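You operate a simulated robot arm through the tools that you are given. There is no shell and no other tool. Be economical: measure what you need, move in short steps, check, and stop when the job is done.

The job below is to be done with a simulated robot arm. You get a single attempt, and the scene is never put back.

## Task
Water the three herb pots on the window sill.
Fine: fill each pot's well to its dark band from the watering can; put the can back on the sill. Set down upright: watering can.

Only the result counts: the job must be done as asked and must still hold three seconds after the hand-in. Knocking over, shifting, dropping, spilling or breaking anything else fails it.

## Robot
A 6-joint arm with a two-finger parallel gripper on a trunk, on a base that drives. Base frame: it is fixed to the floor where the robot stands at the start and does not move with it; the origin is under the middle of the robot, x ahead of it, y to its left, z up. Readings come in m, degrees, newtons and seconds.
Its first joint turns from -166.0 to 166.0 degrees. Payload 3.43 kg.
The TCP is the grasp point between the finger pads, 0.034 m short of the fingertips. In the tool frame z runs along the fingers and y along their closing line. Largest opening 0.128 m; finger width 0.024, thickness 0.012; the body of the gripper, 0.048 by 0.13 m, starts 0.096 m behind the TCP.
Orientation is that of the tool frame in the base frame, as a unit quaternion [x, y, z, w]. With the fingers straight down and closing along the base's y, the tool's x points along the base's -x, its y along +y and its z along -z.

## Interface
- The arm moves only by the tool play_rows. Its argument "commands" is a list of rows, each a list of 3 entries, a list of its own where there are three numbers: the shift along the tool's x, y, z in m, then the turn, a rotation vector about the tool's x, y, z in degrees, then the finger opening in m, from 0 to 0.128. In form: [[[dx, dy, dz], [wx, wy, wz], grip], ...]. A call has 1 to 10 rows; each row shifts and turns the commanded pose from where the row before left it, along the tool's axes as they then stand. Each row takes 0.2 s and may step no farther than 0.05 m and 8.6 degrees from the row before; otherwise, or with a gripper value out of range, the whole call is refused. A pose out of reach is approached as far as the arm can. The call stops where the force on the tool passes 40 N (or 10 N more than at its start, if that is more) or the arm is blocked; 0.2 s more then pass. Each finger travels about 0.153 m/s and halts on what it meets, pressing with about 29 N; the grip force reading is that of the motor and also rises with nothing between the fingers. The clock runs only during rows and for 0.2 s after the last one: add rows that do not move to give the fingers time. It gives the time, the measured TCP pose, the force on the tool (base axes), the opening and the grip force at its end, in the units of the frame above (readings bear some noise), with the torque about the TCP (base axes, N m) and any sound that the robot's microphone picked up.
- Cameras (640 x 400 px; columns grow to the right, rows downward): "scene" is now at [0.1732, 0.2051, 1.233]; the picture's right is [-0.11, -0.99, 0.00], its down [-0.29, 0.03, -0.96] and it looks along [0.95, -0.10, -0.29] (base axes); focal length 272 px, centre (320, 200). "wrist" rides on the gripper at [0.076, -0.011, -0.16] in the tool frame; the picture's right is [0.15, 0.99, 0.00], its down [-0.88, 0.13, -0.46] and it looks along [-0.45, 0.07, 0.89] (tool axes); focal length 234 px, centre (320, 200). There is no depth. A picture from a camera that has moved, and an enlarged one, comes with that camera's place and axes in the base frame and with its lens. The place of the scene camera against the robot may be out by one fixed shift of up to 0.012 m in any direction.
- grab_frame(camera): a new picture of that camera. The clock stands still meanwhile.
- drive_base(legs): drives the robot by 1 to 6 legs, each [ahead, left, turn to the left] in m, m and degrees, along the robot's own axes; the way and the turn of a leg run together, so that a leg with both is an arc; at most 1.5 m and 180 degrees a leg. The arm and the cameras ride along, it lands a little off, and it stops where it bumps. It gives what a move gives.
- aim_head(pan, tilt): turns the head with the scene camera to pan (to the left, within 143 degrees either way) and tilt (down, from -29 to 69), counted from straight ahead of the robot. It gives what a move gives.
- inspect(camera, box): a new picture of the part [left, top, right, bottom] of that camera's present view, enlarged. The clock stands still meanwhile.
- close_job(): hands the job in; it is judged then, once.

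Work in short steps. Places have to be worked out from the pictures, the camera data and where the tool is seen: move nearer, look again, correct. Check each grasp and each placing, and mend what went wrong. You have 120 turns and 82 pictures in all, those below and enlarged ones among them. Open the gripper and draw the arm clear of the work before you hand the job in, unless the task says otherwise; then end with one line.

The tools are called after "Emit:" as a command line: name --argument value ..., lists and objects as JSON in quotes. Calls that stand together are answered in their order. play_rows: Moves the arm, as the interface text tells. Its arguments: {"type":"object","properties":{"commands":{"type":"array","items":{"type":"array"}}},"required":["commands"]} The other tools are called the same way: drive_base (legs) drives the base; aim_head (pan, tilt) turns the head that bears the scene camera; grab_frame (camera) takes a picture; inspect (camera, box) takes an enlarged picture of a part of a camera's view; close_job () hands the job in.

At the start:

```text
time: 0.0
eef_pos: [0.6022, 0.3199, 0.9995]
tcp_rot: [0.0, 1.0, 0.0, 0.0]
ft_force: [-0.5, -0.5, -0.2]
wrist_torque: [0.02, 0.0, 0.0]
width: 0.1279
finger_force: 0.0
robot x, y, heading: [-0.0001, 0.0033, -0.2]
head pan, tilt: [-6.2, 16.8]
```

scene: 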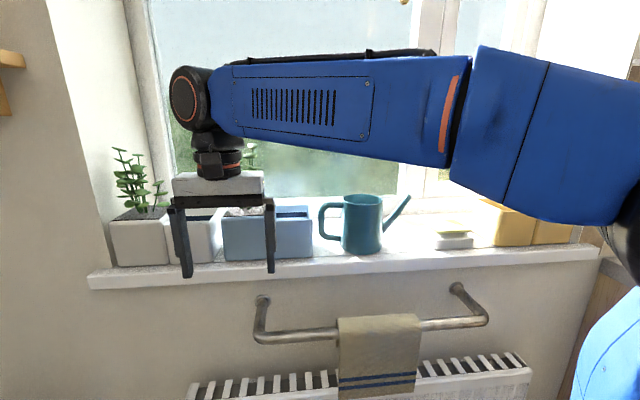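
wrist: 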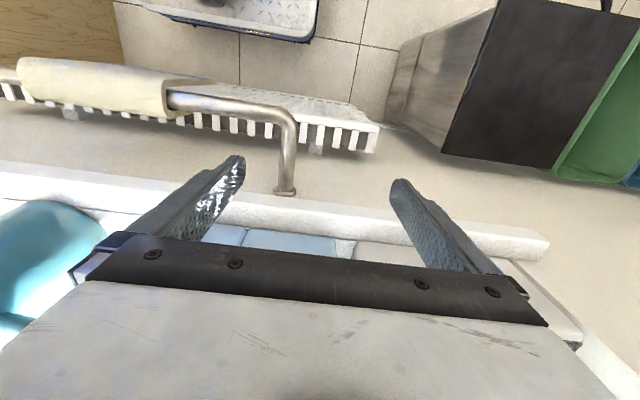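

The arm hides part of the sill; I first enlarge the sill area in the scene view to see the pots and the can.

Emit:
inspect --camera "scene" --box '[80, 130, 340, 292]'

Emit:
inspect --camera "scene" --box '[300, 150, 620, 350]'

```text
2.46 times, centred on (210, 211) of scene
camera zoom: at [0.1732, 0.2051, 1.233], right [-0.11, -0.99, 0.0], down [-0.29, 0.03, -0.96], along [0.95, -0.1, -0.29], focal length 670 px, centre (591, 173)
```

zoom: 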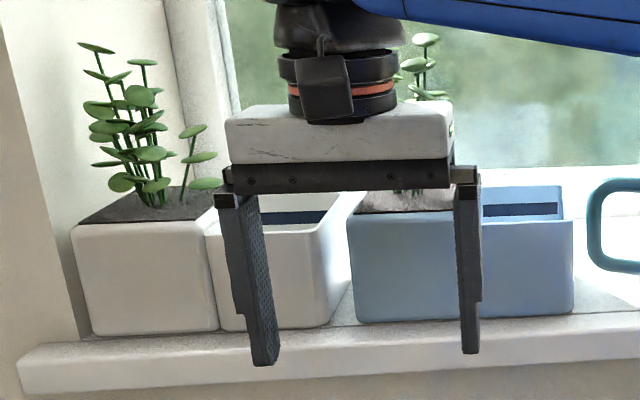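

```text
2.00 times, centred on (460, 250) of scene
camera zoom: at [0.1732, 0.2051, 1.233], right [-0.11, -0.99, 0.0], down [-0.29, 0.03, -0.96], along [0.95, -0.1, -0.29], focal length 544 px, centre (40, 100)
```

zoom: 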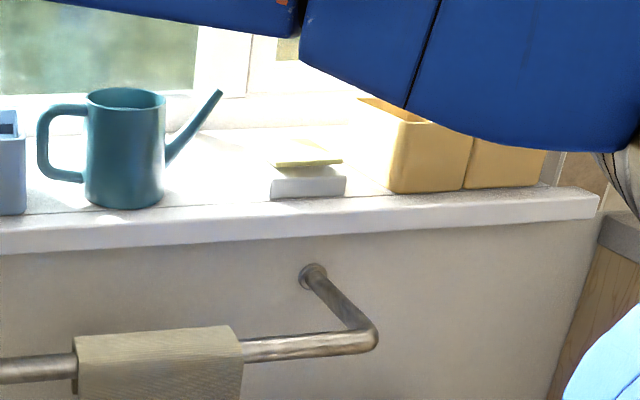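

Each pot is a soil half with a plant at left and an open well with a dark band at right. The can stands right of the blue pot, its handle to the left and its spout to the right. I draw the arm back and up and tilt the wrist camera ahead, so I can triangulate the sill.

Emit:
play_rows --commands '[[[0.04, 0, -0.03], [0, 0, 0], 0.128], [[0.04, 0, -0.03], [0, 0, 0], 0.128], [[0.04, 0, -0.03], [0, -8, 0], 0.128], [[0.03, 0, -0.02], [0, -8, 0], 0.128], [[0.0, 0, 0], [0, -8, 0], 0.128], [[0.0, 0, 0], [0, -8, 0], 0.128]]'

Emit:
grab_frame --camera "wrist"

Emit:
grab_frame --camera "scene"

```text
time: 1.4
eef_pos: [0.45, 0.3198, 1.1048]
tcp_rot: [0.0, 0.961, 0.001, 0.276]
ft_force: [0.2, 0.6, -0.5]
wrist_torque: [-0.03, 0.03, 0.01]
width: 0.128
finger_force: 0.0
robot x, y, heading: [-0.0006, -0.0044, 0.2]
head pan, tilt: [-6.2, 16.8]
```

```text
77 pictures are left
camera wrist: at [0.301, 0.3088, 1.1992], right [-0.12, 0.99, -0.08], down [0.5, 0.13, 0.85], along [0.86, 0.07, -0.51], focal length 234 px, centre (320, 200)
```

wrist: 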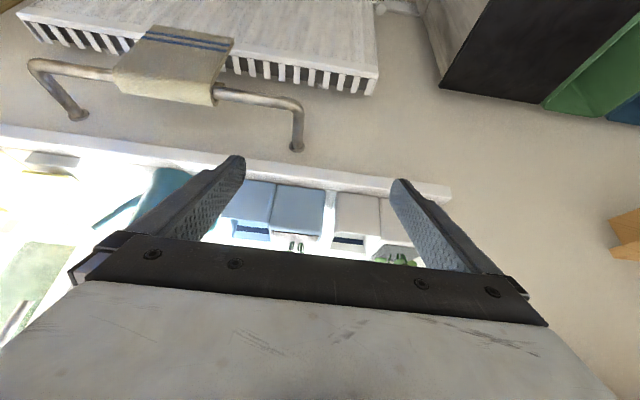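

```text
76 pictures are left
camera scene: at [0.1732, 0.205, 1.233], right [-0.11, -0.99, 0.0], down [-0.29, 0.03, -0.96], along [0.95, -0.1, -0.29], focal length 272 px, centre (320, 200)
```

scene: 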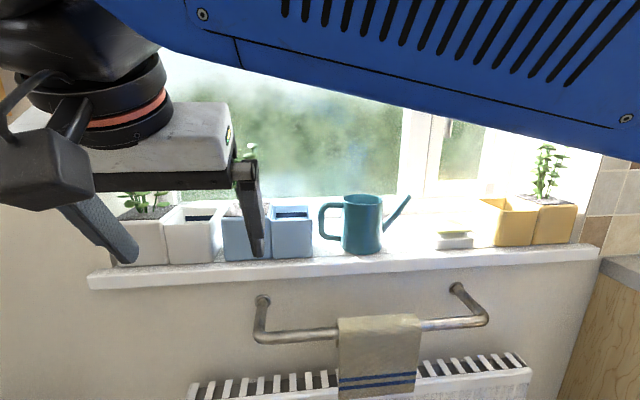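

Triangulation puts the sill top at z≈0.965 and its front edge at x≈0.63. The wells are centred near y≈0.40, 0.21 and -0.27, and the can axis near (0.71, 0.06). I enlarge the can and the pots for finer measures.

Emit:
inspect --camera "scene" --box '[260, 180, 420, 280]'

Emit:
inspect --camera "scene" --box '[420, 180, 580, 280]'

Emit:
inspect --camera "scene" --box '[110, 180, 270, 280]'

```text
4.00 times, centred on (340, 230) of scene
camera zoom: at [0.1732, 0.205, 1.233], right [-0.11, -0.99, 0.0], down [-0.29, 0.03, -0.96], along [0.95, -0.1, -0.29], focal length 1088 px, centre (240, 80)
```

zoom: 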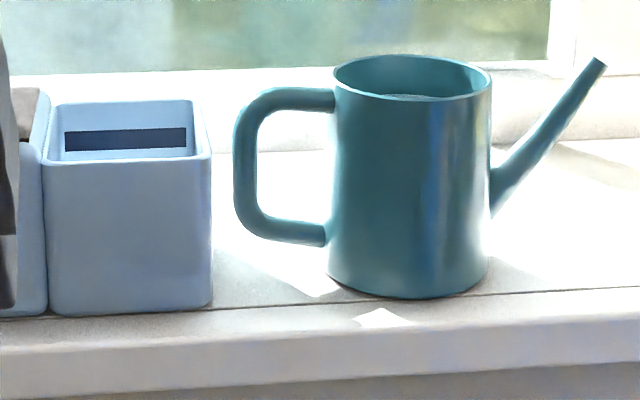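

```text
4.00 times, centred on (500, 230) of scene
camera zoom: at [0.1732, 0.205, 1.233], right [-0.11, -0.99, 0.0], down [-0.29, 0.03, -0.96], along [0.95, -0.1, -0.29], focal length 1088 px, centre (-400, 80)
```

zoom: 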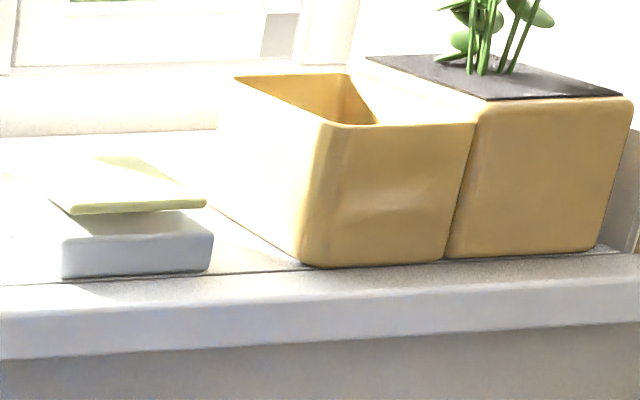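

```text
4.00 times, centred on (190, 230) of scene
camera zoom: at [0.1732, 0.205, 1.233], right [-0.11, -0.99, 0.0], down [-0.29, 0.03, -0.96], along [0.95, -0.1, -0.29], focal length 1088 px, centre (840, 80)
```

zoom: 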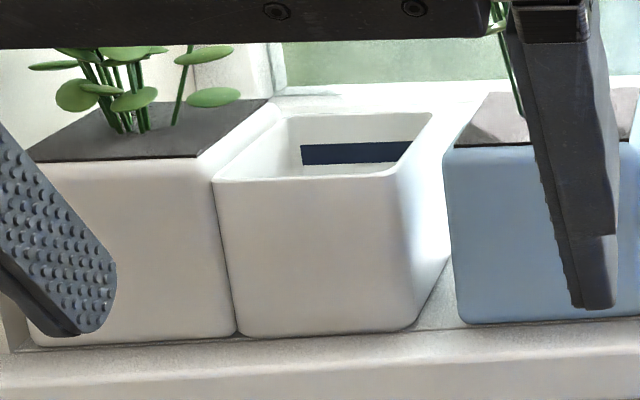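

The can is about 0.106 tall with a radius of 0.042, nearly full. Its handle bar is at about y=0.145 and spans z 0.99–1.06, only about 1.5 cm from the blue pot. My plan is to grip the handle's upper part from above with the fingers closing along x, lift, turn the spout to +x, set it down and regrasp from the front for pouring. I straighten the tool and turn it now.

Emit:
play_rows --commands '[[[0, 0, -0.03], [0, 8, 0], 0.128], [[0, 0, -0.03], [0, 8, 0], 0.128], [[0, 0, -0.03], [0, 8, 0], 0.128], [[0, 0, -0.03], [0, 8, 0], 0.128], [[0, 0, 0], [0, 0, 8.2], 0.1], [[0, 0, 0], [0, 0, 8.2], 0.08], [[0, 0, 0], [0, 0, 8.2], 0.06], [[0, 0, 0], [0, 0, 8.2], 0.06], [[0, 0, 0], [0, 0, 8.2], 0.06], [[0, 0, 0], [0, 0, 8.2], 0.06]]'

Emit:
play_rows --commands '[[[0, 0, 0], [0, 0, 8.2], 0.06], [[0, 0, 0], [0, 0, 8.2], 0.06], [[0, 0, 0], [0, 0, 8.2], 0.06], [[0, 0, 0], [0, 0, 8.2], 0.06], [[0, 0, 0], [0, 0, 8.0], 0.06], [[0, 0, 0], [0, 0, 0], 0.06]]'

```text
time: 3.6
eef_pos: [0.4099, 0.3199, 1.1716]
tcp_rot: [0.417, 0.909, 0.001, 0.0]
ft_force: [-0.5, -0.3, -0.7]
wrist_torque: [0.0, 0.02, 0.01]
width: 0.0598
finger_force: 0.0
out of reach, approached as far as the arm can: row 4, 5
robot x, y, heading: [-0.0019, 0.0012, -0.0]
head pan, tilt: [-6.2, 16.8]
```

```text
time: 5.0
eef_pos: [0.4101, 0.3203, 1.1727]
tcp_rot: [0.707, 0.707, 0.002, -0.001]
ft_force: [0.0, 0.2, 0.1]
wrist_torque: [0.01, 0.01, -0.02]
width: 0.0601
finger_force: 0.1
robot x, y, heading: [-0.0051, 0.0023, 0.2]
head pan, tilt: [-6.2, 16.8]
```

The tool now points down and closes along x. I move over the handle, first sideways and then forward, keeping high clear of the blue plant.

Emit:
play_rows --commands '[[[-0.045, 0, 0], [0, 0, 0], 0.06], [[-0.045, 0, 0], [0, 0, 0], 0.06], [[-0.045, 0, 0], [0, 0, 0], 0.06], [[-0.045, 0, 0], [0, 0, 0], 0.06], [[0, 0.048, 0], [0, 0, 0], 0.06], [[0, 0.048, 0], [0, 0, 0], 0.06], [[0, 0.048, 0], [0, 0, 0], 0.06], [[0, 0.048, 0], [0, 0, 0], 0.06], [[0, 0.048, 0], [0, 0, 0], 0.06], [[0, 0.045, 0], [0, 0, 0], 0.06]]'

Emit:
grab_frame --camera "wrist"

Emit:
grab_frame --camera "scene"

```text
time: 7.2
eef_pos: [0.6983, 0.1446, 1.1515]
tcp_rot: [0.708, 0.707, 0.001, 0.001]
ft_force: [0.0, -0.9, 1.2]
wrist_torque: [0.06, -0.11, 0.01]
width: 0.06
finger_force: 0.1
out of reach, approached as far as the arm can: row 2, 3, 4
robot x, y, heading: [0.0014, 0.0005, 0.1]
head pan, tilt: [-6.2, 16.8]
```

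```text
72 pictures are left
camera wrist: at [0.686, 0.2203, 1.3087], right [0.99, 0.15, 0.0], down [0.13, -0.88, 0.46], along [0.07, -0.45, -0.89], focal length 234 px, centre (320, 200)
```

wrist: 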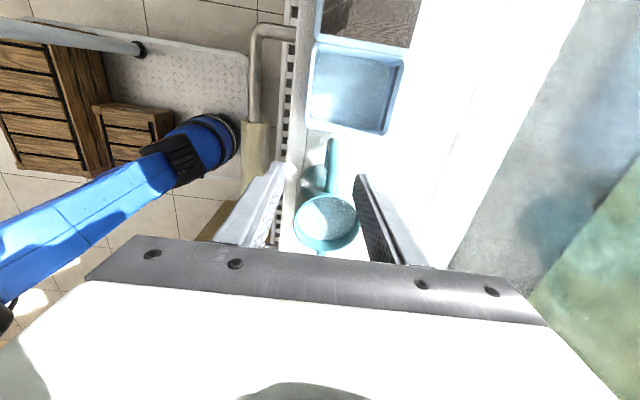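

```text
71 pictures are left
camera scene: at [0.1727, 0.2048, 1.2331], right [-0.11, -0.99, 0.0], down [-0.29, 0.03, -0.96], along [0.95, -0.1, -0.29], focal length 272 px, centre (320, 200)
```

scene: 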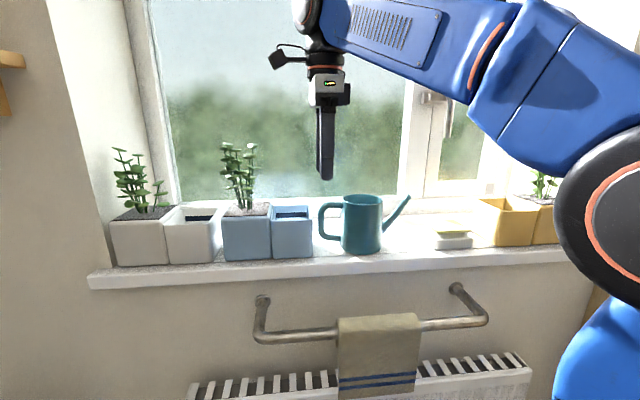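

The wrist view puts the handle plane at x≈0.711, its bar's outer edge at y≈0.158, the can axis near (0.716, 0.071) and the blue pot wall at y≈0.177. I centre over the handle and lower the open fingers around its top.

Emit:
play_rows --commands '[[[-0.003, 0.0127, 0.02], [0, 0, 0], 0.06], [[0, 0, 0.03], [0, 0, 0], 0.06], [[0, 0, 0.025], [0, 0, 0], 0.06], [[0, 0, 0], [0, 0, 0], 0.06]]'

Emit:
inspect --camera "wrist" --box '[200, 50, 440, 260]'

Emit:
inspect --camera "scene" --box '[260, 150, 420, 270]'

```text
time: 8.2
eef_pos: [0.7105, 0.1419, 1.0729]
tcp_rot: [0.707, 0.707, 0.001, 0.0]
ft_force: [0.3, 0.0, 0.2]
wrist_torque: [0.03, -0.03, 0.0]
width: 0.0599
finger_force: 0.1
robot x, y, heading: [0.0008, 0.001, -0.1]
head pan, tilt: [-6.2, 16.8]
```

```text
1.90 times, centred on (320, 155) of wrist
camera zoom: at [0.699, 0.2187, 1.2317], right [0.99, 0.15, 0.0], down [0.13, -0.88, 0.46], along [0.07, -0.45, -0.89], focal length 446 px, centre (320, 286)
```

zoom: 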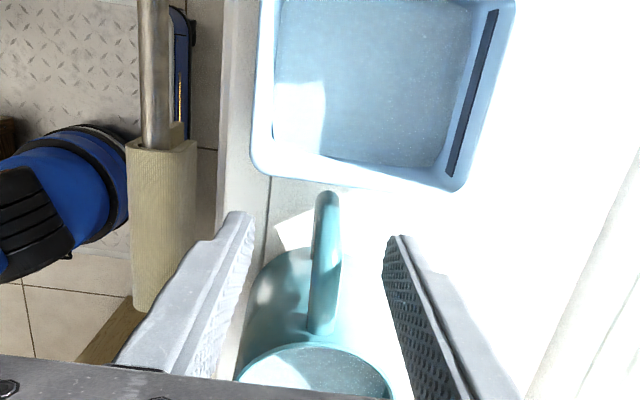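

```text
3.33 times, centred on (340, 210) of scene
camera zoom: at [0.1732, 0.205, 1.233], right [-0.11, -0.99, 0.0], down [-0.29, 0.03, -0.96], along [0.95, -0.1, -0.29], focal length 907 px, centre (253, 167)
```

zoom: 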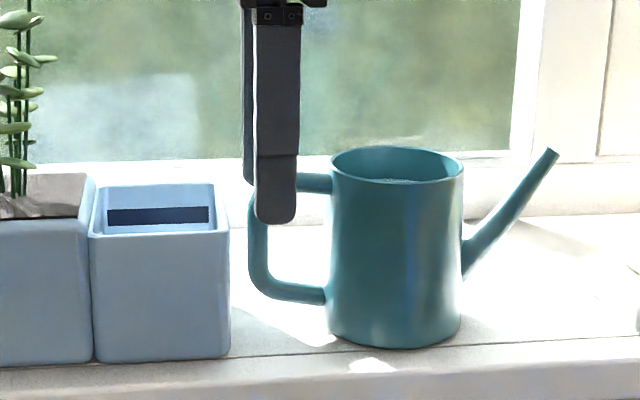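

The fingers straddle the handle, well centred. I go down 2.8 cm more and close.

Emit:
play_rows --commands '[[[0, 0.0015, 0.028], [0, 0, 0], 0.06], [[0, 0, 0], [0, 0, 0], 0.04], [[0, 0, 0], [0, 0, 0], 0.025], [[0, 0, 0], [0, 0, 0], 0.01], [[0, 0, 0], [0, 0, 0], 0.0], [[0, 0, 0], [0, 0, 0], 0.0]]'

Emit:
inspect --camera "scene" --box '[260, 150, 420, 270]'

```text
time: 9.6
eef_pos: [0.7123, 0.1429, 1.0454]
tcp_rot: [0.707, 0.707, 0.0, 0.0]
ft_force: [4.6, -1.7, 8.2]
wrist_torque: [-0.7, 0.13, 0.48]
width: 0.0145
finger_force: 29.4
robot x, y, heading: [0.0022, -0.0005, -0.1]
head pan, tilt: [-6.2, 16.8]
```

```text
3.33 times, centred on (340, 210) of scene
camera zoom: at [0.1732, 0.2049, 1.233], right [-0.11, -0.99, 0.0], down [-0.29, 0.03, -0.96], along [0.95, -0.1, -0.29], focal length 907 px, centre (253, 167)
```

zoom: 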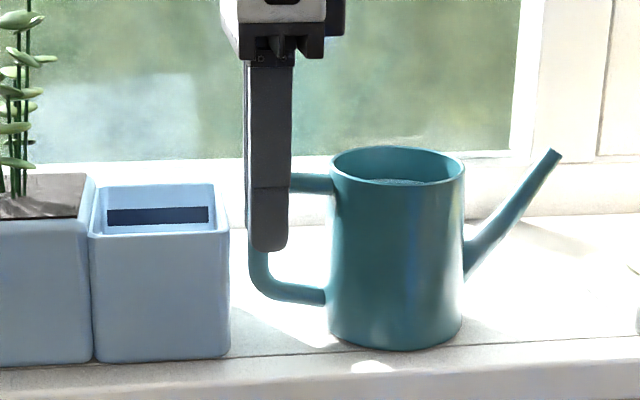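

The handle is held at 14.5 mm. I lift 2 cm gently and check whether the can hangs level.

Emit:
play_rows --commands '[[[0, 0, -0.005], [0, 0, 0], 0.0], [[0, 0, -0.005], [0, 0, 0], 0.0], [[0, 0, -0.01], [0, 0, 0], 0.0], [[0, 0, 0], [0, 0, 0], 0.0]]'

Emit:
inspect --camera "scene" --box '[260, 150, 420, 270]'

```text
time: 10.6
eef_pos: [0.7132, 0.1415, 1.0663]
tcp_rot: [0.707, 0.707, 0.0, 0.0]
ft_force: [0.5, 0.4, -7.0]
wrist_torque: [0.6, -0.03, 0.02]
width: 0.0142
finger_force: 29.2
robot x, y, heading: [0.0002, -0.0022, 0.0]
head pan, tilt: [-6.2, 16.8]
```

```text
3.33 times, centred on (340, 210) of scene
camera zoom: at [0.1733, 0.2051, 1.233], right [-0.11, -0.99, 0.0], down [-0.29, 0.03, -0.96], along [0.95, -0.1, -0.29], focal length 907 px, centre (253, 167)
```

zoom: 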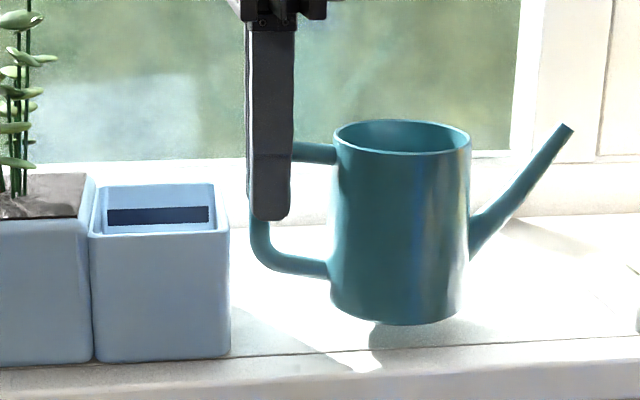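

The can hangs almost level and weighs about 7 N. I lift it clear, bring it toward the room, and then turn the spout to +x.

Emit:
play_rows --commands '[[[0, 0, -0.02], [0, 0, 0], 0.0], [[0, 0, -0.025], [0, 0, 0], 0.0], [[0, 0, -0.025], [0, 0, 0], 0.0], [[0, -0.02, 0], [0, 0, 0], 0.0], [[-0.02, -0.03, 0], [0, 0, 0], 0.0], [[0, -0.02, 0], [0, 0, 0], 0.0], [[0, 0, 0], [0, 0, -4], 0.0], [[0, 0, 0], [0, 0, -6], 0.0], [[0, 0, 0], [0, 0, -6], 0.0], [[0, 0, 0], [0, 0, -6], 0.0]]'

Emit:
grab_frame --camera "scene"

```text
time: 12.8
eef_pos: [0.6433, 0.121, 1.1357]
tcp_rot: [0.559, 0.829, -0.001, 0.0]
ft_force: [0.9, 0.1, -7.5]
wrist_torque: [0.54, 0.19, 0.01]
width: 0.0141
finger_force: 29.6
robot x, y, heading: [-0.0049, -0.0012, -0.1]
head pan, tilt: [-6.2, 16.8]
```

```text
66 pictures are left
camera scene: at [0.1733, 0.205, 1.233], right [-0.11, -0.99, 0.0], down [-0.29, 0.03, -0.96], along [0.95, -0.1, -0.29], focal length 272 px, centre (320, 200)
```

scene: 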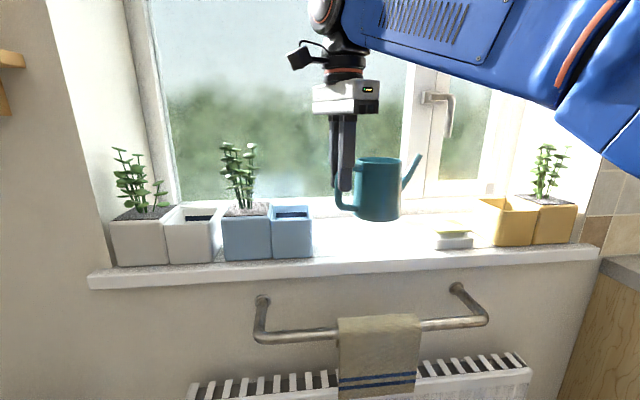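

The can rides well. I finish the 90° turn.

Emit:
play_rows --commands '[[[0, 0, 0], [0, 0, -7], 0.0], [[0, 0, 0], [0, 0, -7], 0.0], [[0, 0, 0], [0, 0, -7], 0.0], [[0, 0, 0], [0, 0, -7], 0.0], [[0, 0, 0], [0, 0, -7], 0.0], [[0, 0, 0], [0, 0, -7], 0.0], [[0, 0, 0], [0, 0, -7], 0.0], [[0, 0, 0], [0, 0, -7], 0.0], [[0, 0, 0], [0, 0, -7], 0.0], [[0, 0, 0], [0, 0, -5], 0.0]]'

Emit:
play_rows --commands '[[[0, -0.02, 0.01], [0, 0, 0], 0.0], [[0, -0.03, 0.02], [0, 0, 0], 0.0], [[0, -0.01, 0.02], [0, 0, 0], 0.0], [[0, 0, 0.01], [0, 0, 0], 0.0], [[0, 0, 0.01], [0, 0, 0], 0.0], [[0, 0, 0], [0, 0, 0], 0.0]]'

Emit:
grab_frame --camera "scene"

Emit:
grab_frame --camera "wrist"

```text
time: 15.0
eef_pos: [0.6435, 0.1207, 1.1358]
tcp_rot: [-0.001, 1.0, 0.001, 0.001]
ft_force: [-0.6, 0.4, -6.4]
wrist_torque: [0.0, 0.59, 0.03]
width: 0.0139
finger_force: 28.9
robot x, y, heading: [0.0027, 0.0018, 0.3]
head pan, tilt: [-6.2, 16.8]
```

```text
time: 16.4
eef_pos: [0.6426, 0.0611, 1.0667]
tcp_rot: [0.001, 1.0, 0.0, 0.001]
ft_force: [-0.3, 0.2, -6.6]
wrist_torque: [-0.01, 0.6, 0.03]
width: 0.0137
finger_force: 28.9
robot x, y, heading: [0.0012, 0.0021, 0.2]
head pan, tilt: [-6.2, 16.8]
```

```text
65 pictures are left
camera scene: at [0.1734, 0.205, 1.233], right [-0.11, -0.99, 0.0], down [-0.29, 0.03, -0.96], along [0.95, -0.1, -0.29], focal length 272 px, centre (320, 200)
```

scene: 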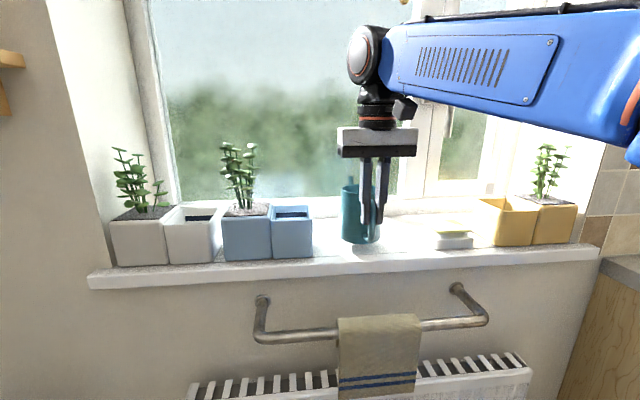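

```text
64 pictures are left
camera wrist: at [0.5659, 0.0497, 1.2255], right [-0.15, 0.99, 0.0], down [0.88, 0.13, 0.46], along [0.45, 0.07, -0.89], focal length 234 px, centre (320, 200)
```

wrist: 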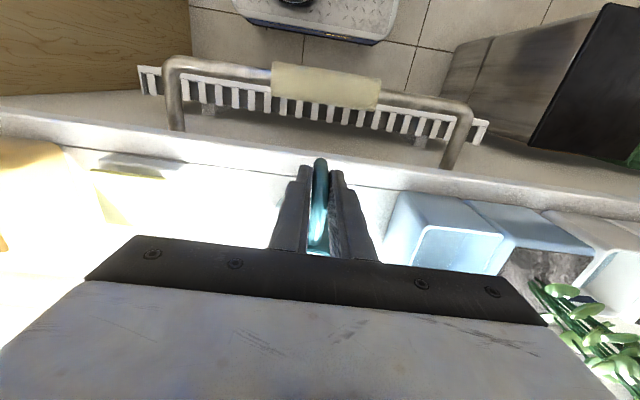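

The spout now points to the window. I lower the last 2 cm in small steps until the force shows contact.

Emit:
play_rows --commands '[[[0, 0, 0.008], [0, 0, 0], 0.0], [[0, 0, 0.006], [0, 0, 0], 0.0], [[0, 0, 0.003], [0, 0, 0], 0.0], [[0, 0, 0.002], [0, 0, 0], 0.0], [[0, 0, 0], [0, 0, 0], 0.0]]'

```text
time: 17.6
eef_pos: [0.6426, 0.0615, 1.0482]
tcp_rot: [0.0, 1.0, 0.0, 0.0]
ft_force: [0.2, -0.6, -6.2]
wrist_torque: [0.02, 0.61, -0.01]
width: 0.0142
finger_force: 28.7
robot x, y, heading: [-0.001, 0.0021, 0.0]
head pan, tilt: [-6.2, 16.8]
```

Still hanging, so I lower a few millimetres more.

Emit:
play_rows --commands '[[[0, 0, 0.002], [0, 0, 0], 0.0], [[0, 0, 0.0015], [0, 0, 0], 0.0], [[0, 0, 0], [0, 0, 0], 0.0]]'

```text
time: 18.4
eef_pos: [0.6413, 0.0617, 1.0439]
tcp_rot: [0.0, 1.0, 0.0, 0.001]
ft_force: [-3.7, -0.7, 18.8]
wrist_torque: [-0.19, -0.15, 0.02]
width: 0.0138
finger_force: 29.5
robot x, y, heading: [-0.0003, 0.0017, 0.0]
head pan, tilt: [-6.2, 16.8]
```

Contact is made. I ease up 1 mm, open, and rise clear.

Emit:
play_rows --commands '[[[0, 0, -0.001], [0, 0, 0], 0.0], [[0, 0, 0], [0, 0, 0], 0.02], [[0, 0, 0], [0, 0, 0], 0.04], [[0, 0, 0], [0, 0, 0], 0.05], [[0, 0, -0.03], [0, 0, 0], 0.05], [[0, 0, -0.04], [0, 0, 0], 0.05], [[0.05, 0, -0.02], [0, 0, 0], 0.05], [[0.05, 0, 0], [0, 0, 0], 0.05], [[0, 0, 0], [0, 0, 0], 0.05]]'

Emit:
grab_frame --camera "wrist"

Emit:
grab_frame --camera "scene"

```text
refused: row 7 steps farther than a row can; nothing moved
```

```text
63 pictures are left
camera wrist: at [0.5656, 0.0503, 1.2034], right [-0.15, 0.99, 0.0], down [0.88, 0.13, 0.46], along [0.45, 0.07, -0.89], focal length 234 px, centre (320, 200)
```

wrist: 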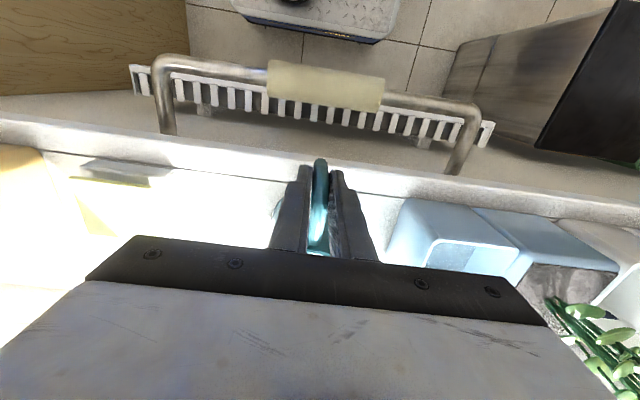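

```text
62 pictures are left
camera scene: at [0.1725, 0.2049, 1.2331], right [-0.11, -0.99, 0.0], down [-0.29, 0.03, -0.96], along [0.95, -0.1, -0.29], focal length 272 px, centre (320, 200)
```

scene: 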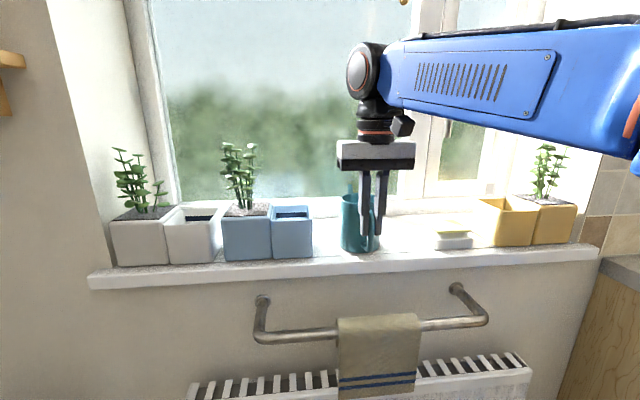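

The call was refused for too long a step. I repeat it with shorter steps.

Emit:
play_rows --commands '[[[0, 0, -0.001], [0, 0, 0], 0.0], [[0, 0, 0], [0, 0, 0], 0.02], [[0, 0, 0], [0, 0, 0], 0.04], [[0, 0, 0], [0, 0, 0], 0.05], [[0, 0, -0.03], [0, 0, 0], 0.05], [[0, 0, -0.04], [0, 0, 0], 0.05], [[0.04, 0, -0.01], [0, 0, 0], 0.05], [[0.045, 0, 0], [0, 0, 0], 0.05], [[0, 0, 0], [0, 0, 0], 0.05]]'

Emit:
grab_frame --camera "wrist"

Emit:
grab_frame --camera "scene"

```text
time: 20.4
eef_pos: [0.5576, 0.0615, 1.1258]
tcp_rot: [0.0, 1.0, 0.0, 0.0]
ft_force: [-0.3, 0.1, 0.4]
wrist_torque: [-0.03, 0.02, 0.0]
width: 0.0496
finger_force: 0.1
robot x, y, heading: [0.0014, -0.0021, 0.0]
head pan, tilt: [-6.2, 16.8]
```

```text
61 pictures are left
camera wrist: at [0.4812, 0.0511, 1.2842], right [-0.15, 0.99, 0.0], down [0.88, 0.13, 0.46], along [0.45, 0.07, -0.89], focal length 234 px, centre (320, 200)
```

wrist: 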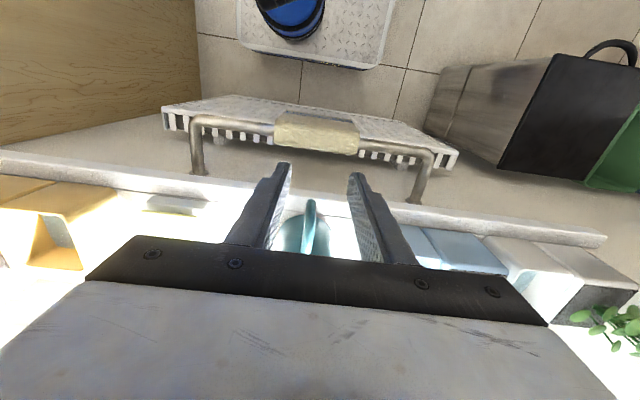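

```text
60 pictures are left
camera scene: at [0.1733, 0.205, 1.233], right [-0.11, -0.99, 0.0], down [-0.29, 0.03, -0.96], along [0.95, -0.1, -0.29], focal length 272 px, centre (320, 200)
```

scene: 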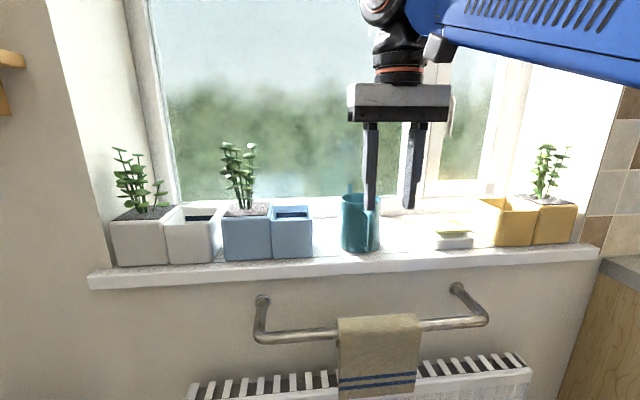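

The can stands upright with its handle toward the room at about (0.634, 0.0615). I pitch the tool to 35° below horizontal for the pouring grip.

Emit:
play_rows --commands '[[[0, 0, 0], [0, -8, 0], 0.05], [[0, 0, 0], [0, -8, 0], 0.05], [[0, 0, 0], [0, -8, 0], 0.05], [[0, 0, 0], [0, -8, 0], 0.05], [[0, 0, 0], [0, -8, 0], 0.05], [[0, 0, 0], [0, -8, 0], 0.05], [[0, 0, 0], [0, -7, 0], 0.05], [[0.033, 0, 0], [0, 0, 0], 0.05], [[0, 0, 0], [0, 0, 0], 0.05]]'

Emit:
grab_frame --camera "scene"

Emit:
grab_frame --camera "wrist"

```text
time: 22.4
eef_pos: [0.5373, 0.0612, 1.098]
tcp_rot: [0.0, 0.887, 0.0, 0.461]
ft_force: [1.1, 0.1, -0.7]
wrist_torque: [-0.03, -0.05, -0.03]
width: 0.05
finger_force: 0.1
robot x, y, heading: [0.0027, 0.0003, -0.2]
head pan, tilt: [-6.2, 16.8]
```

```text
59 pictures are left
camera scene: at [0.1731, 0.205, 1.233], right [-0.11, -0.99, 0.0], down [-0.29, 0.03, -0.96], along [0.95, -0.1, -0.29], focal length 272 px, centre (320, 200)
```

scene: 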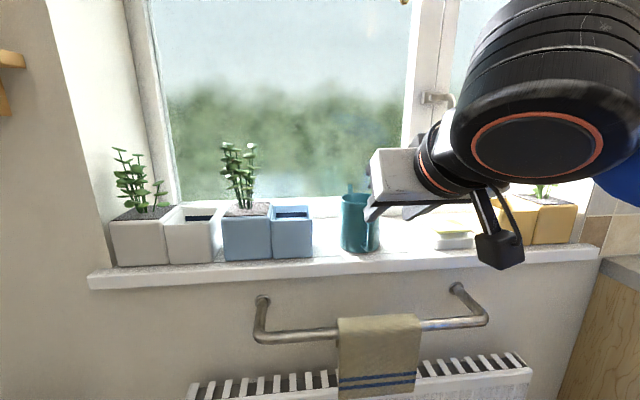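

```text
58 pictures are left
camera wrist: at [0.3626, 0.0507, 1.1266], right [-0.08, 0.99, -0.12], down [0.13, 0.13, 0.98], along [0.99, 0.07, -0.14], focal length 234 px, centre (320, 200)
```

wrist: 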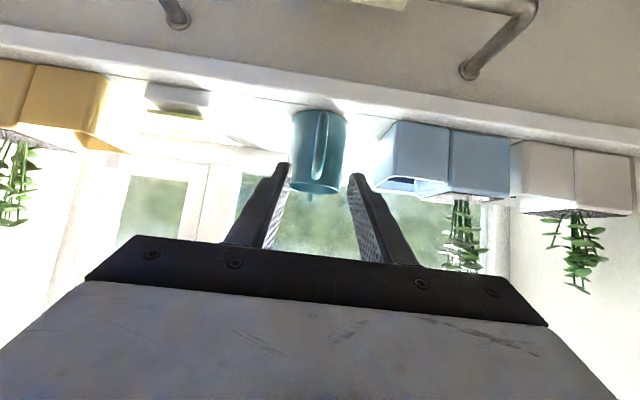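

The reachable pose looks good and the handle is seen at y≈0.063, as expected. I advance along the tool axis onto the handle.

Emit:
play_rows --commands '[[[0, 0.0015, 0.04], [0, 0, 0], 0.05], [[0, 0, 0.035], [0, 0, 0], 0.05], [[0, 0, 0.02], [0, 0, 0], 0.05], [[0, 0, 0], [0, 0, 0], 0.05]]'

Emit:
inspect --camera "wrist" --box '[200, 50, 440, 260]'

```text
time: 23.4
eef_pos: [0.6172, 0.0647, 1.0459]
tcp_rot: [0.0, 0.887, -0.001, 0.462]
ft_force: [-0.2, -0.4, -0.4]
wrist_torque: [0.04, -0.02, -0.01]
width: 0.0499
finger_force: 0.2
robot x, y, heading: [0.0044, -0.0001, -0.1]
head pan, tilt: [-6.2, 16.8]
```

```text
1.90 times, centred on (320, 155) of wrist
camera zoom: at [0.4434, 0.053, 1.0737], right [-0.08, 0.99, -0.12], down [0.13, 0.13, 0.98], along [0.99, 0.07, -0.14], focal length 446 px, centre (320, 286)
```

zoom: 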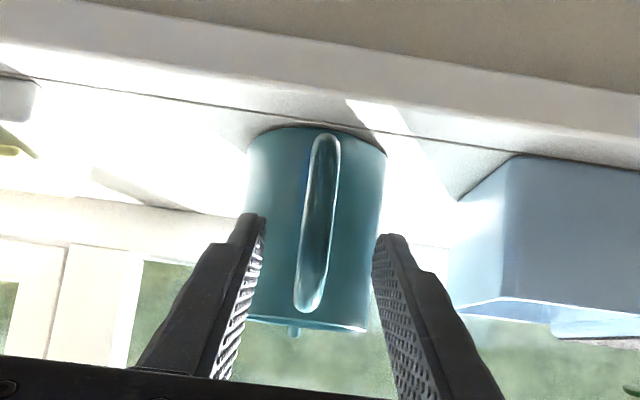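

Centred. I advance the last 1.6 cm and close.

Emit:
play_rows --commands '[[[0, 0, 0.016], [0, 0, 0], 0.05], [[0, 0, 0], [0, 0, 0], 0.035], [[0, 0, 0], [0, 0, 0], 0.02], [[0, 0, 0], [0, 0, 0], 0.0], [[0, 0, 0], [0, 0, 0], 0.0], [[0, 0, 0], [0, 0, 0], 0.0]]'

Emit:
play_rows --commands '[[[-0.002, 0, -0.002], [0, 0, 0], 0.0], [[-0.004, 0, -0.003], [0, 0, 0], 0.0], [[-0.008, 0, -0.006], [0, 0, 0], 0.0], [[0, 0, 0], [0, 0, 0], 0.0]]'

Emit:
inspect --camera "scene" --box '[260, 150, 420, 270]'

```text
time: 24.8
eef_pos: [0.6301, 0.0631, 1.0358]
tcp_rot: [0.001, 0.887, -0.001, 0.461]
ft_force: [-0.7, 0.2, -0.1]
wrist_torque: [0.02, -0.07, 0.04]
width: 0.0136
finger_force: 29.3
robot x, y, heading: [0.0015, 0.0, -0.1]
head pan, tilt: [-6.2, 16.8]
```

```text
time: 25.8
eef_pos: [0.6285, 0.063, 1.053]
tcp_rot: [0.0, 0.887, 0.0, 0.462]
ft_force: [0.6, 0.2, -7.0]
wrist_torque: [0.03, 0.64, -0.02]
width: 0.0137
finger_force: 28.6
robot x, y, heading: [-0.0, -0.0024, 0.1]
head pan, tilt: [-6.2, 16.8]
```

```text
3.33 times, centred on (340, 210) of scene
camera zoom: at [0.1733, 0.205, 1.233], right [-0.11, -0.99, 0.0], down [-0.29, 0.03, -0.96], along [0.95, -0.1, -0.29], focal length 907 px, centre (253, 167)
```

zoom: 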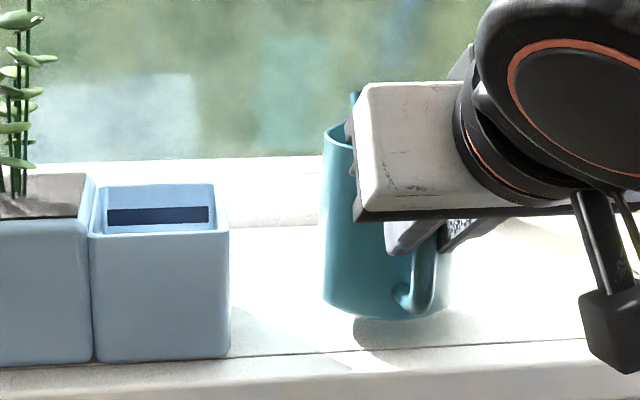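

The can is lifted again and holds firm. I estimate the spout tip at 0.184 ahead and 0.04 above the TCP. I back off to x≈0.52 and rise slightly, then slide left so the tip comes over the blue well at about (0.705, 0.218).

Emit:
play_rows --commands '[[[0.0146, 0, -0.0336], [0, 0, 0], 0.0], [[0.0146, 0, -0.0336], [0, 0, 0], 0.0], [[0.0146, 0, -0.0336], [0, 0, 0], 0.0], [[0, 0.025, 0], [0, 0, 0], 0.0], [[0, 0.03, 0], [0, 0, 0], 0.0], [[0, 0.035, 0], [0, 0, 0], 0.0], [[0, 0.035, 0], [0, 0, 0], 0.0], [[0, 0.03, 0], [0, 0, 0], 0.0], [[0, 0, 0], [0, 0, 0], 0.0]]'

Emit:
grab_frame --camera "scene"

Emit:
grab_frame --camera "wrist"

```text
time: 27.8
eef_pos: [0.5202, 0.2184, 1.0733]
tcp_rot: [0.0, 0.887, 0.0, 0.461]
ft_force: [-0.4, -0.2, -6.9]
wrist_torque: [0.21, 0.61, 0.0]
width: 0.0136
finger_force: 28.7
robot x, y, heading: [-0.0009, 0.0013, 0.2]
head pan, tilt: [-6.2, 16.8]
```

```text
55 pictures are left
camera scene: at [0.1732, 0.205, 1.233], right [-0.11, -0.99, 0.0], down [-0.29, 0.03, -0.96], along [0.95, -0.1, -0.29], focal length 272 px, centre (320, 200)
```

scene: 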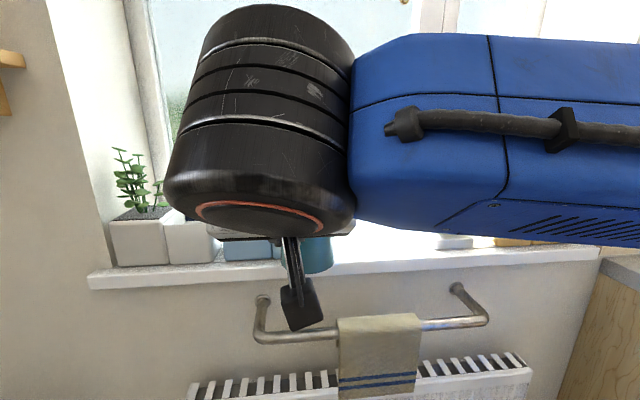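

```text
54 pictures are left
camera wrist: at [0.3458, 0.2069, 1.1013], right [-0.08, 0.99, -0.12], down [0.13, 0.13, 0.98], along [0.99, 0.07, -0.14], focal length 234 px, centre (320, 200)
```

wrist: 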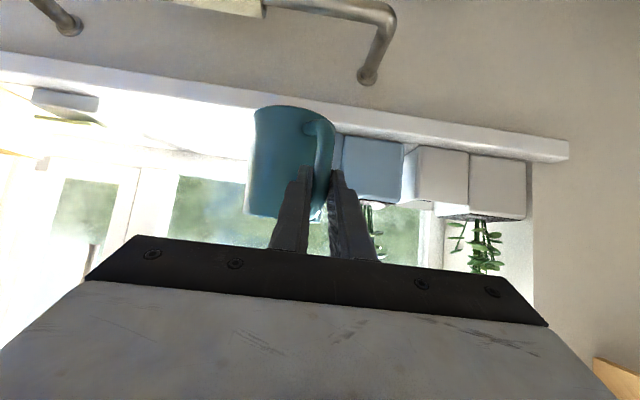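

The wrist view shows the can has swivelled about 20° on the round handle bar (torque x of 0.21), so its spout no longer points straight ahead. The fingers must grip the top bar as well. I go back slowly to set the can down and regrasp.

Emit:
play_rows --commands '[[[0, -0.006, 0], [0, 0, 0], 0.0], [[0, -0.012, 0], [0, 0, 0], 0.0], [[0, -0.017, 0], [0, 0, 0], 0.0], [[0, -0.02, 0], [0, 0, 0], 0.0], [[0, -0.02, 0], [0, 0, 0], 0.0], [[0, -0.02, 0], [0, 0, 0], 0.0], [[0, -0.017, 0], [0, 0, 0], 0.0], [[0, -0.012, 0], [0, 0, 0], 0.0], [[0, -0.006, 0], [0, 0, 0], 0.0], [[0, 0, 0], [0, 0, 0], 0.0]]'

Emit:
grab_frame --camera "scene"

Emit:
grab_frame --camera "wrist"

```text
time: 30.0
eef_pos: [0.5205, 0.089, 1.0734]
tcp_rot: [0.0, 0.887, 0.0, 0.462]
ft_force: [0.0, -0.1, -6.4]
wrist_torque: [0.21, 0.62, -0.01]
width: 0.0135
finger_force: 28.9
robot x, y, heading: [0.0016, 0.0017, 0.1]
head pan, tilt: [-6.2, 16.8]
```

```text
53 pictures are left
camera scene: at [0.1733, 0.205, 1.233], right [-0.11, -0.99, 0.0], down [-0.29, 0.03, -0.96], along [0.95, -0.1, -0.29], focal length 272 px, centre (320, 200)
```

scene: 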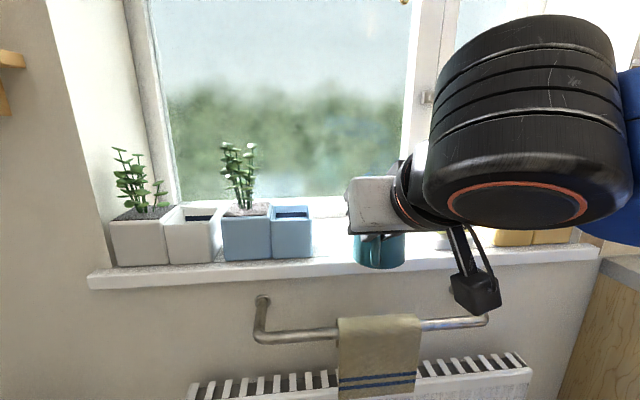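

```text
52 pictures are left
camera wrist: at [0.3456, 0.0781, 1.1021], right [-0.08, 0.99, -0.12], down [0.13, 0.13, 0.98], along [0.99, 0.07, -0.14], focal length 234 px, centre (320, 200)
```

wrist: 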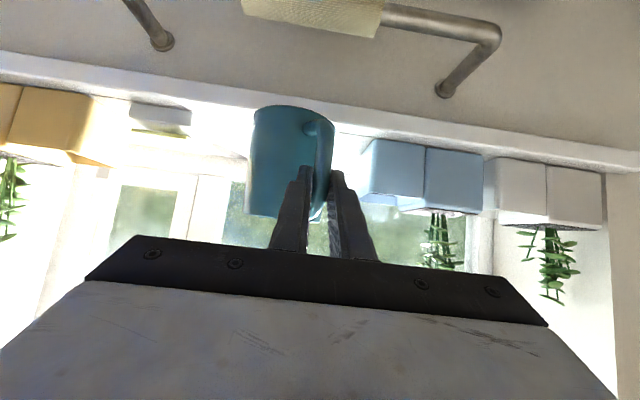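

The blue pot is unmoved. I bring the can forward over the sill and lower it toward the surface.

Emit:
play_rows --commands '[[[-0.0036, 0, 0.0087], [0, 0, 0], 0.0], [[-0.0071, 0, 0.0174], [0, 0, 0], 0.0], [[-0.0071, 0, 0.0174], [0, 0, 0], 0.0], [[-0.0071, 0, 0.0174], [0, 0, 0], 0.0], [[-0.0071, 0, 0.0174], [0, 0, 0], 0.0], [[-0.0071, 0, 0.0174], [0, 0, 0], 0.0], [[-0.0036, 0, 0.0088], [0, 0, 0], 0.0], [[0.0041, 0, -0.0029], [0, 0, 0], 0.0], [[0, 0, 0], [0, 0, 0], 0.0]]'

```text
time: 32.0
eef_pos: [0.6269, 0.0879, 1.0477]
tcp_rot: [0.0, 0.887, 0.0, 0.462]
ft_force: [1.6, 0.3, -4.3]
wrist_torque: [0.07, 0.02, 0.0]
width: 0.0137
finger_force: 28.7
robot x, y, heading: [0.0023, -0.0015, 0.2]
head pan, tilt: [-6.2, 16.8]
```

A contact already shows at z=1.048, about a centimetre early. I look before going on.

Emit:
inspect --camera "wrist" --box '[200, 50, 440, 260]'

Emit:
inspect --camera "scene" --box '[260, 150, 420, 270]'

```text
1.90 times, centred on (320, 155) of wrist
camera zoom: at [0.4514, 0.0776, 1.0755], right [-0.08, 0.99, -0.12], down [0.13, 0.13, 0.98], along [0.99, 0.07, -0.14], focal length 446 px, centre (320, 286)
```

zoom: 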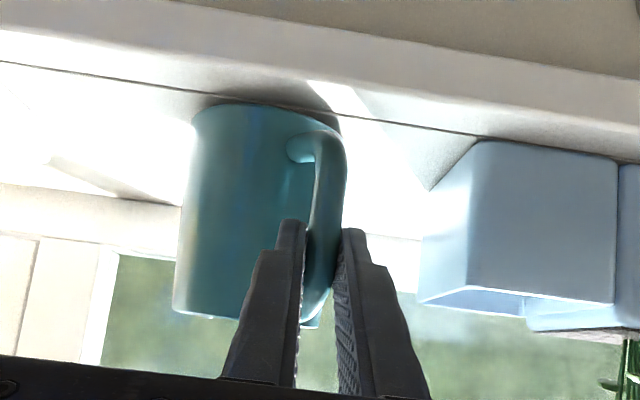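

```text
3.33 times, centred on (340, 210) of scene
camera zoom: at [0.1733, 0.205, 1.233], right [-0.11, -0.99, 0.0], down [-0.29, 0.03, -0.96], along [0.95, -0.1, -0.29], focal length 907 px, centre (253, 167)
```

zoom: 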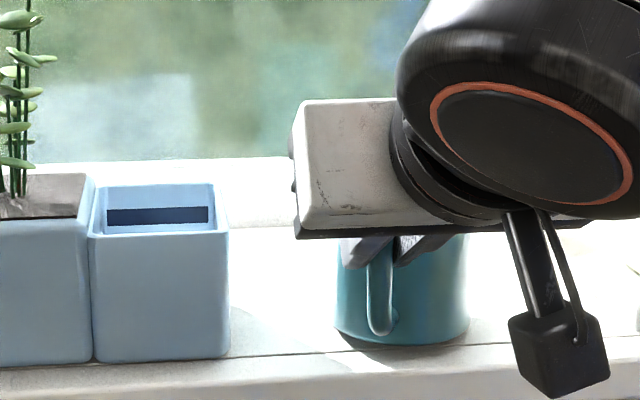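

The can stands on the sill (it had slid about 1 cm down in the grip). I lower a touch more until the load is off.

Emit:
play_rows --commands '[[[0.0008, 0, 0.0006], [0, 0, 0], 0.0], [[0.0008, 0, 0.0006], [0, 0, 0], 0.0], [[0, 0, 0], [0, 0, 0], 0.0]]'

```text
time: 32.8
eef_pos: [0.6266, 0.0882, 1.0459]
tcp_rot: [0.0, 0.886, 0.0, 0.463]
ft_force: [-4.0, 1.6, 6.8]
wrist_torque: [-0.13, -0.87, 0.01]
width: 0.0138
finger_force: 28.9
robot x, y, heading: [-0.0008, -0.0009, -0.1]
head pan, tilt: [-6.2, 16.8]
```

Contact. I open and back out along the tool axis, then look.

Emit:
play_rows --commands '[[[-0.0004, 0, -0.0003], [0, 0, 0], 0.0], [[0, 0, 0], [0, 0, 0], 0.02], [[0, 0, 0], [0, 0, 0], 0.04], [[0, 0, 0], [0, 0, 0], 0.06], [[0, 0, -0.03], [0, 0, 0], 0.06], [[0, 0, -0.04], [0, 0, 0], 0.06], [[0, 0, -0.04], [0, 0, 0], 0.06], [[0, 0, -0.03], [0, 0, 0], 0.06], [[0, 0, 0], [0, 0, 0], 0.06]]'

Emit:
grab_frame --camera "scene"

Emit:
grab_frame --camera "wrist"

```text
time: 34.8
eef_pos: [0.5111, 0.0877, 1.1275]
tcp_rot: [0.0, 0.887, 0.0, 0.462]
ft_force: [-1.3, -0.9, -0.7]
wrist_torque: [-0.02, 0.02, 0.01]
width: 0.0601
finger_force: 0.1
robot x, y, heading: [0.0005, 0.0045, 0.1]
head pan, tilt: [-6.2, 16.8]
```

```text
49 pictures are left
camera scene: at [0.1731, 0.205, 1.233], right [-0.11, -0.99, 0.0], down [-0.29, 0.03, -0.96], along [0.95, -0.1, -0.29], focal length 272 px, centre (320, 200)
```

scene: 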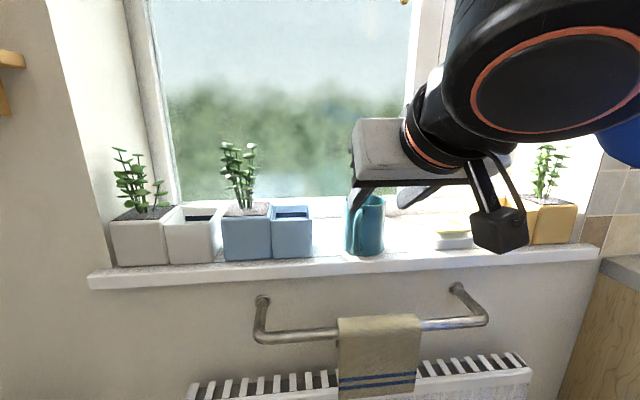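

```text
48 pictures are left
camera wrist: at [0.337, 0.0773, 1.155], right [-0.08, 0.99, -0.12], down [0.13, 0.13, 0.98], along [0.99, 0.07, -0.14], focal length 234 px, centre (320, 200)
```

wrist: 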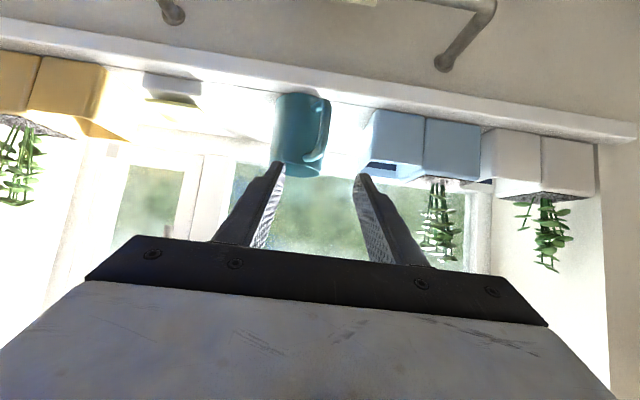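

The can stands upright. A more robust hold is the 84 mm body itself with the handle inside the palm gap: no swivel or droop, and the TCP sits near the centre of mass. I first roll the wrist 180° so its camera rides on top and can watch the spout.

Emit:
play_rows --commands '[[[0, 0, -0.03], [0, 0, 8.5], 0.08], [[0, 0, -0.03], [0, 0, 8.5], 0.1], [[0, 0, 0], [0, 0, 8.5], 0.128], [[0, 0, 0], [0, 0, 8.5], 0.128], [[0, 0, 0], [0, 0, 8.5], 0.128], [[0, 0, 0], [0, 0, 8.5], 0.128], [[0, 0, 0], [0, 0, 8.5], 0.128], [[0, 0, 0], [0, 0, 8.5], 0.128], [[0, 0, 0], [0, 0, 8.5], 0.128], [[0, 0, 0], [0, 0, 8.5], 0.128]]'

Emit:
play_rows --commands '[[[0, 0, 0], [0, 0, 8.5], 0.128], [[0, 0, 0], [0, 0, 8.5], 0.128], [[0, 0, 0], [0, 0, 8.5], 0.128], [[0, 0, 0], [0, 0, 8.5], 0.128], [[0, 0, 0], [0, 0, 8.5], 0.128], [[0, 0, 0], [0, 0, 8.5], 0.128], [[0, 0, 0], [0, 0, 8.5], 0.128], [[0, 0, 0], [0, 0, 8.5], 0.128], [[0, 0, 0], [0, 0, 8.5], 0.128], [[0, 0, 0], [0, 0, 8.5], 0.128]]'

Emit:
play_rows --commands '[[[0, 0, 0], [0, 0, 8.5], 0.128], [[0, 0, 0], [0, 0, 1.5], 0.128], [[0, 0, 0], [0, 0, 0], 0.128]]'

Emit:
grab_frame --camera "wrist"

```text
time: 37.0
eef_pos: [0.4626, 0.0875, 1.1606]
tcp_rot: [0.599, 0.653, 0.313, 0.341]
ft_force: [-0.1, -0.6, 0.4]
wrist_torque: [0.04, -0.01, 0.01]
width: 0.128
finger_force: 0.1
robot x, y, heading: [-0.0028, -0.0016, -0.0]
head pan, tilt: [-6.2, 16.8]
```

```text
time: 39.2
eef_pos: [0.5943, -0.0642, 1.2044]
tcp_rot: [0.884, 0.078, 0.46, 0.039]
ft_force: [0.8, 0.2, 0.4]
wrist_torque: [-0.02, -0.02, 0.01]
width: 0.128
finger_force: 0.0
out of reach, approached as far as the arm can: row 2, 3, 4, 5, 6, 7, 8, 9, 10
robot x, y, heading: [-0.005, 0.0029, 0.1]
head pan, tilt: [-6.2, 16.8]
```

```text
time: 40.0
eef_pos: [0.5925, -0.0829, 1.2048]
tcp_rot: [0.887, 0.001, 0.461, -0.002]
ft_force: [0.0, -0.2, 0.1]
wrist_torque: [-0.02, -0.03, -0.04]
width: 0.128
finger_force: 0.0
out of reach, approached as far as the arm can: row 1, 2
robot x, y, heading: [0.0033, 0.003, -0.0]
head pan, tilt: [-6.2, 16.8]
```

```text
47 pictures are left
camera wrist: at [0.5043, -0.0729, 1.3565], right [0.09, -0.99, 0.12], down [-0.88, -0.13, -0.46], along [0.47, -0.06, -0.88], focal length 234 px, centre (320, 200)
```

wrist: 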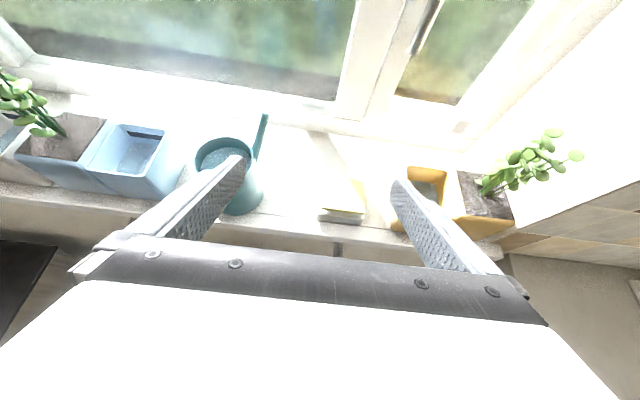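

The wrist now looks from above and gives a fine view. The can axis is at about (0.703, 0.054) with the spout yawed 26° to the right. The pose moved because the commanded place was out of reach in this roll, so I test what a null row does.

Emit:
play_rows --commands '[[[0, 0, 0], [0, 0, 0], 0.128]]'

Emit:
grab_frame --camera "scene"

```text
time: 40.4
eef_pos: [0.5925, -0.0836, 1.2043]
tcp_rot: [0.887, 0.001, 0.462, -0.001]
ft_force: [-0.7, -0.4, 1.2]
wrist_torque: [-0.04, 0.0, 0.02]
width: 0.1281
finger_force: 0.2
robot x, y, heading: [0.0004, 0.0017, -0.1]
head pan, tilt: [-6.2, 16.8]
```

```text
46 pictures are left
camera scene: at [0.1731, 0.205, 1.233], right [-0.11, -0.99, 0.0], down [-0.29, 0.03, -0.96], along [0.95, -0.1, -0.29], focal length 272 px, centre (320, 200)
```

scene: 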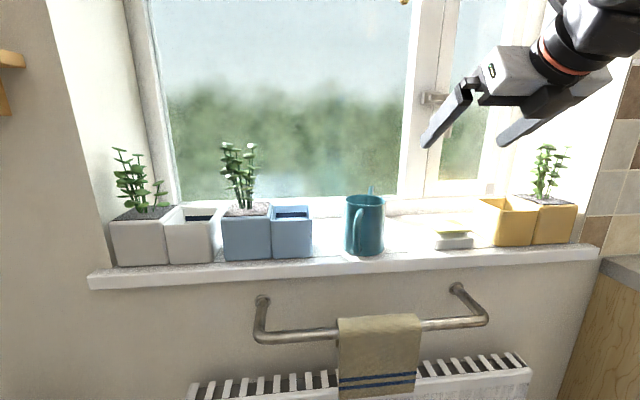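

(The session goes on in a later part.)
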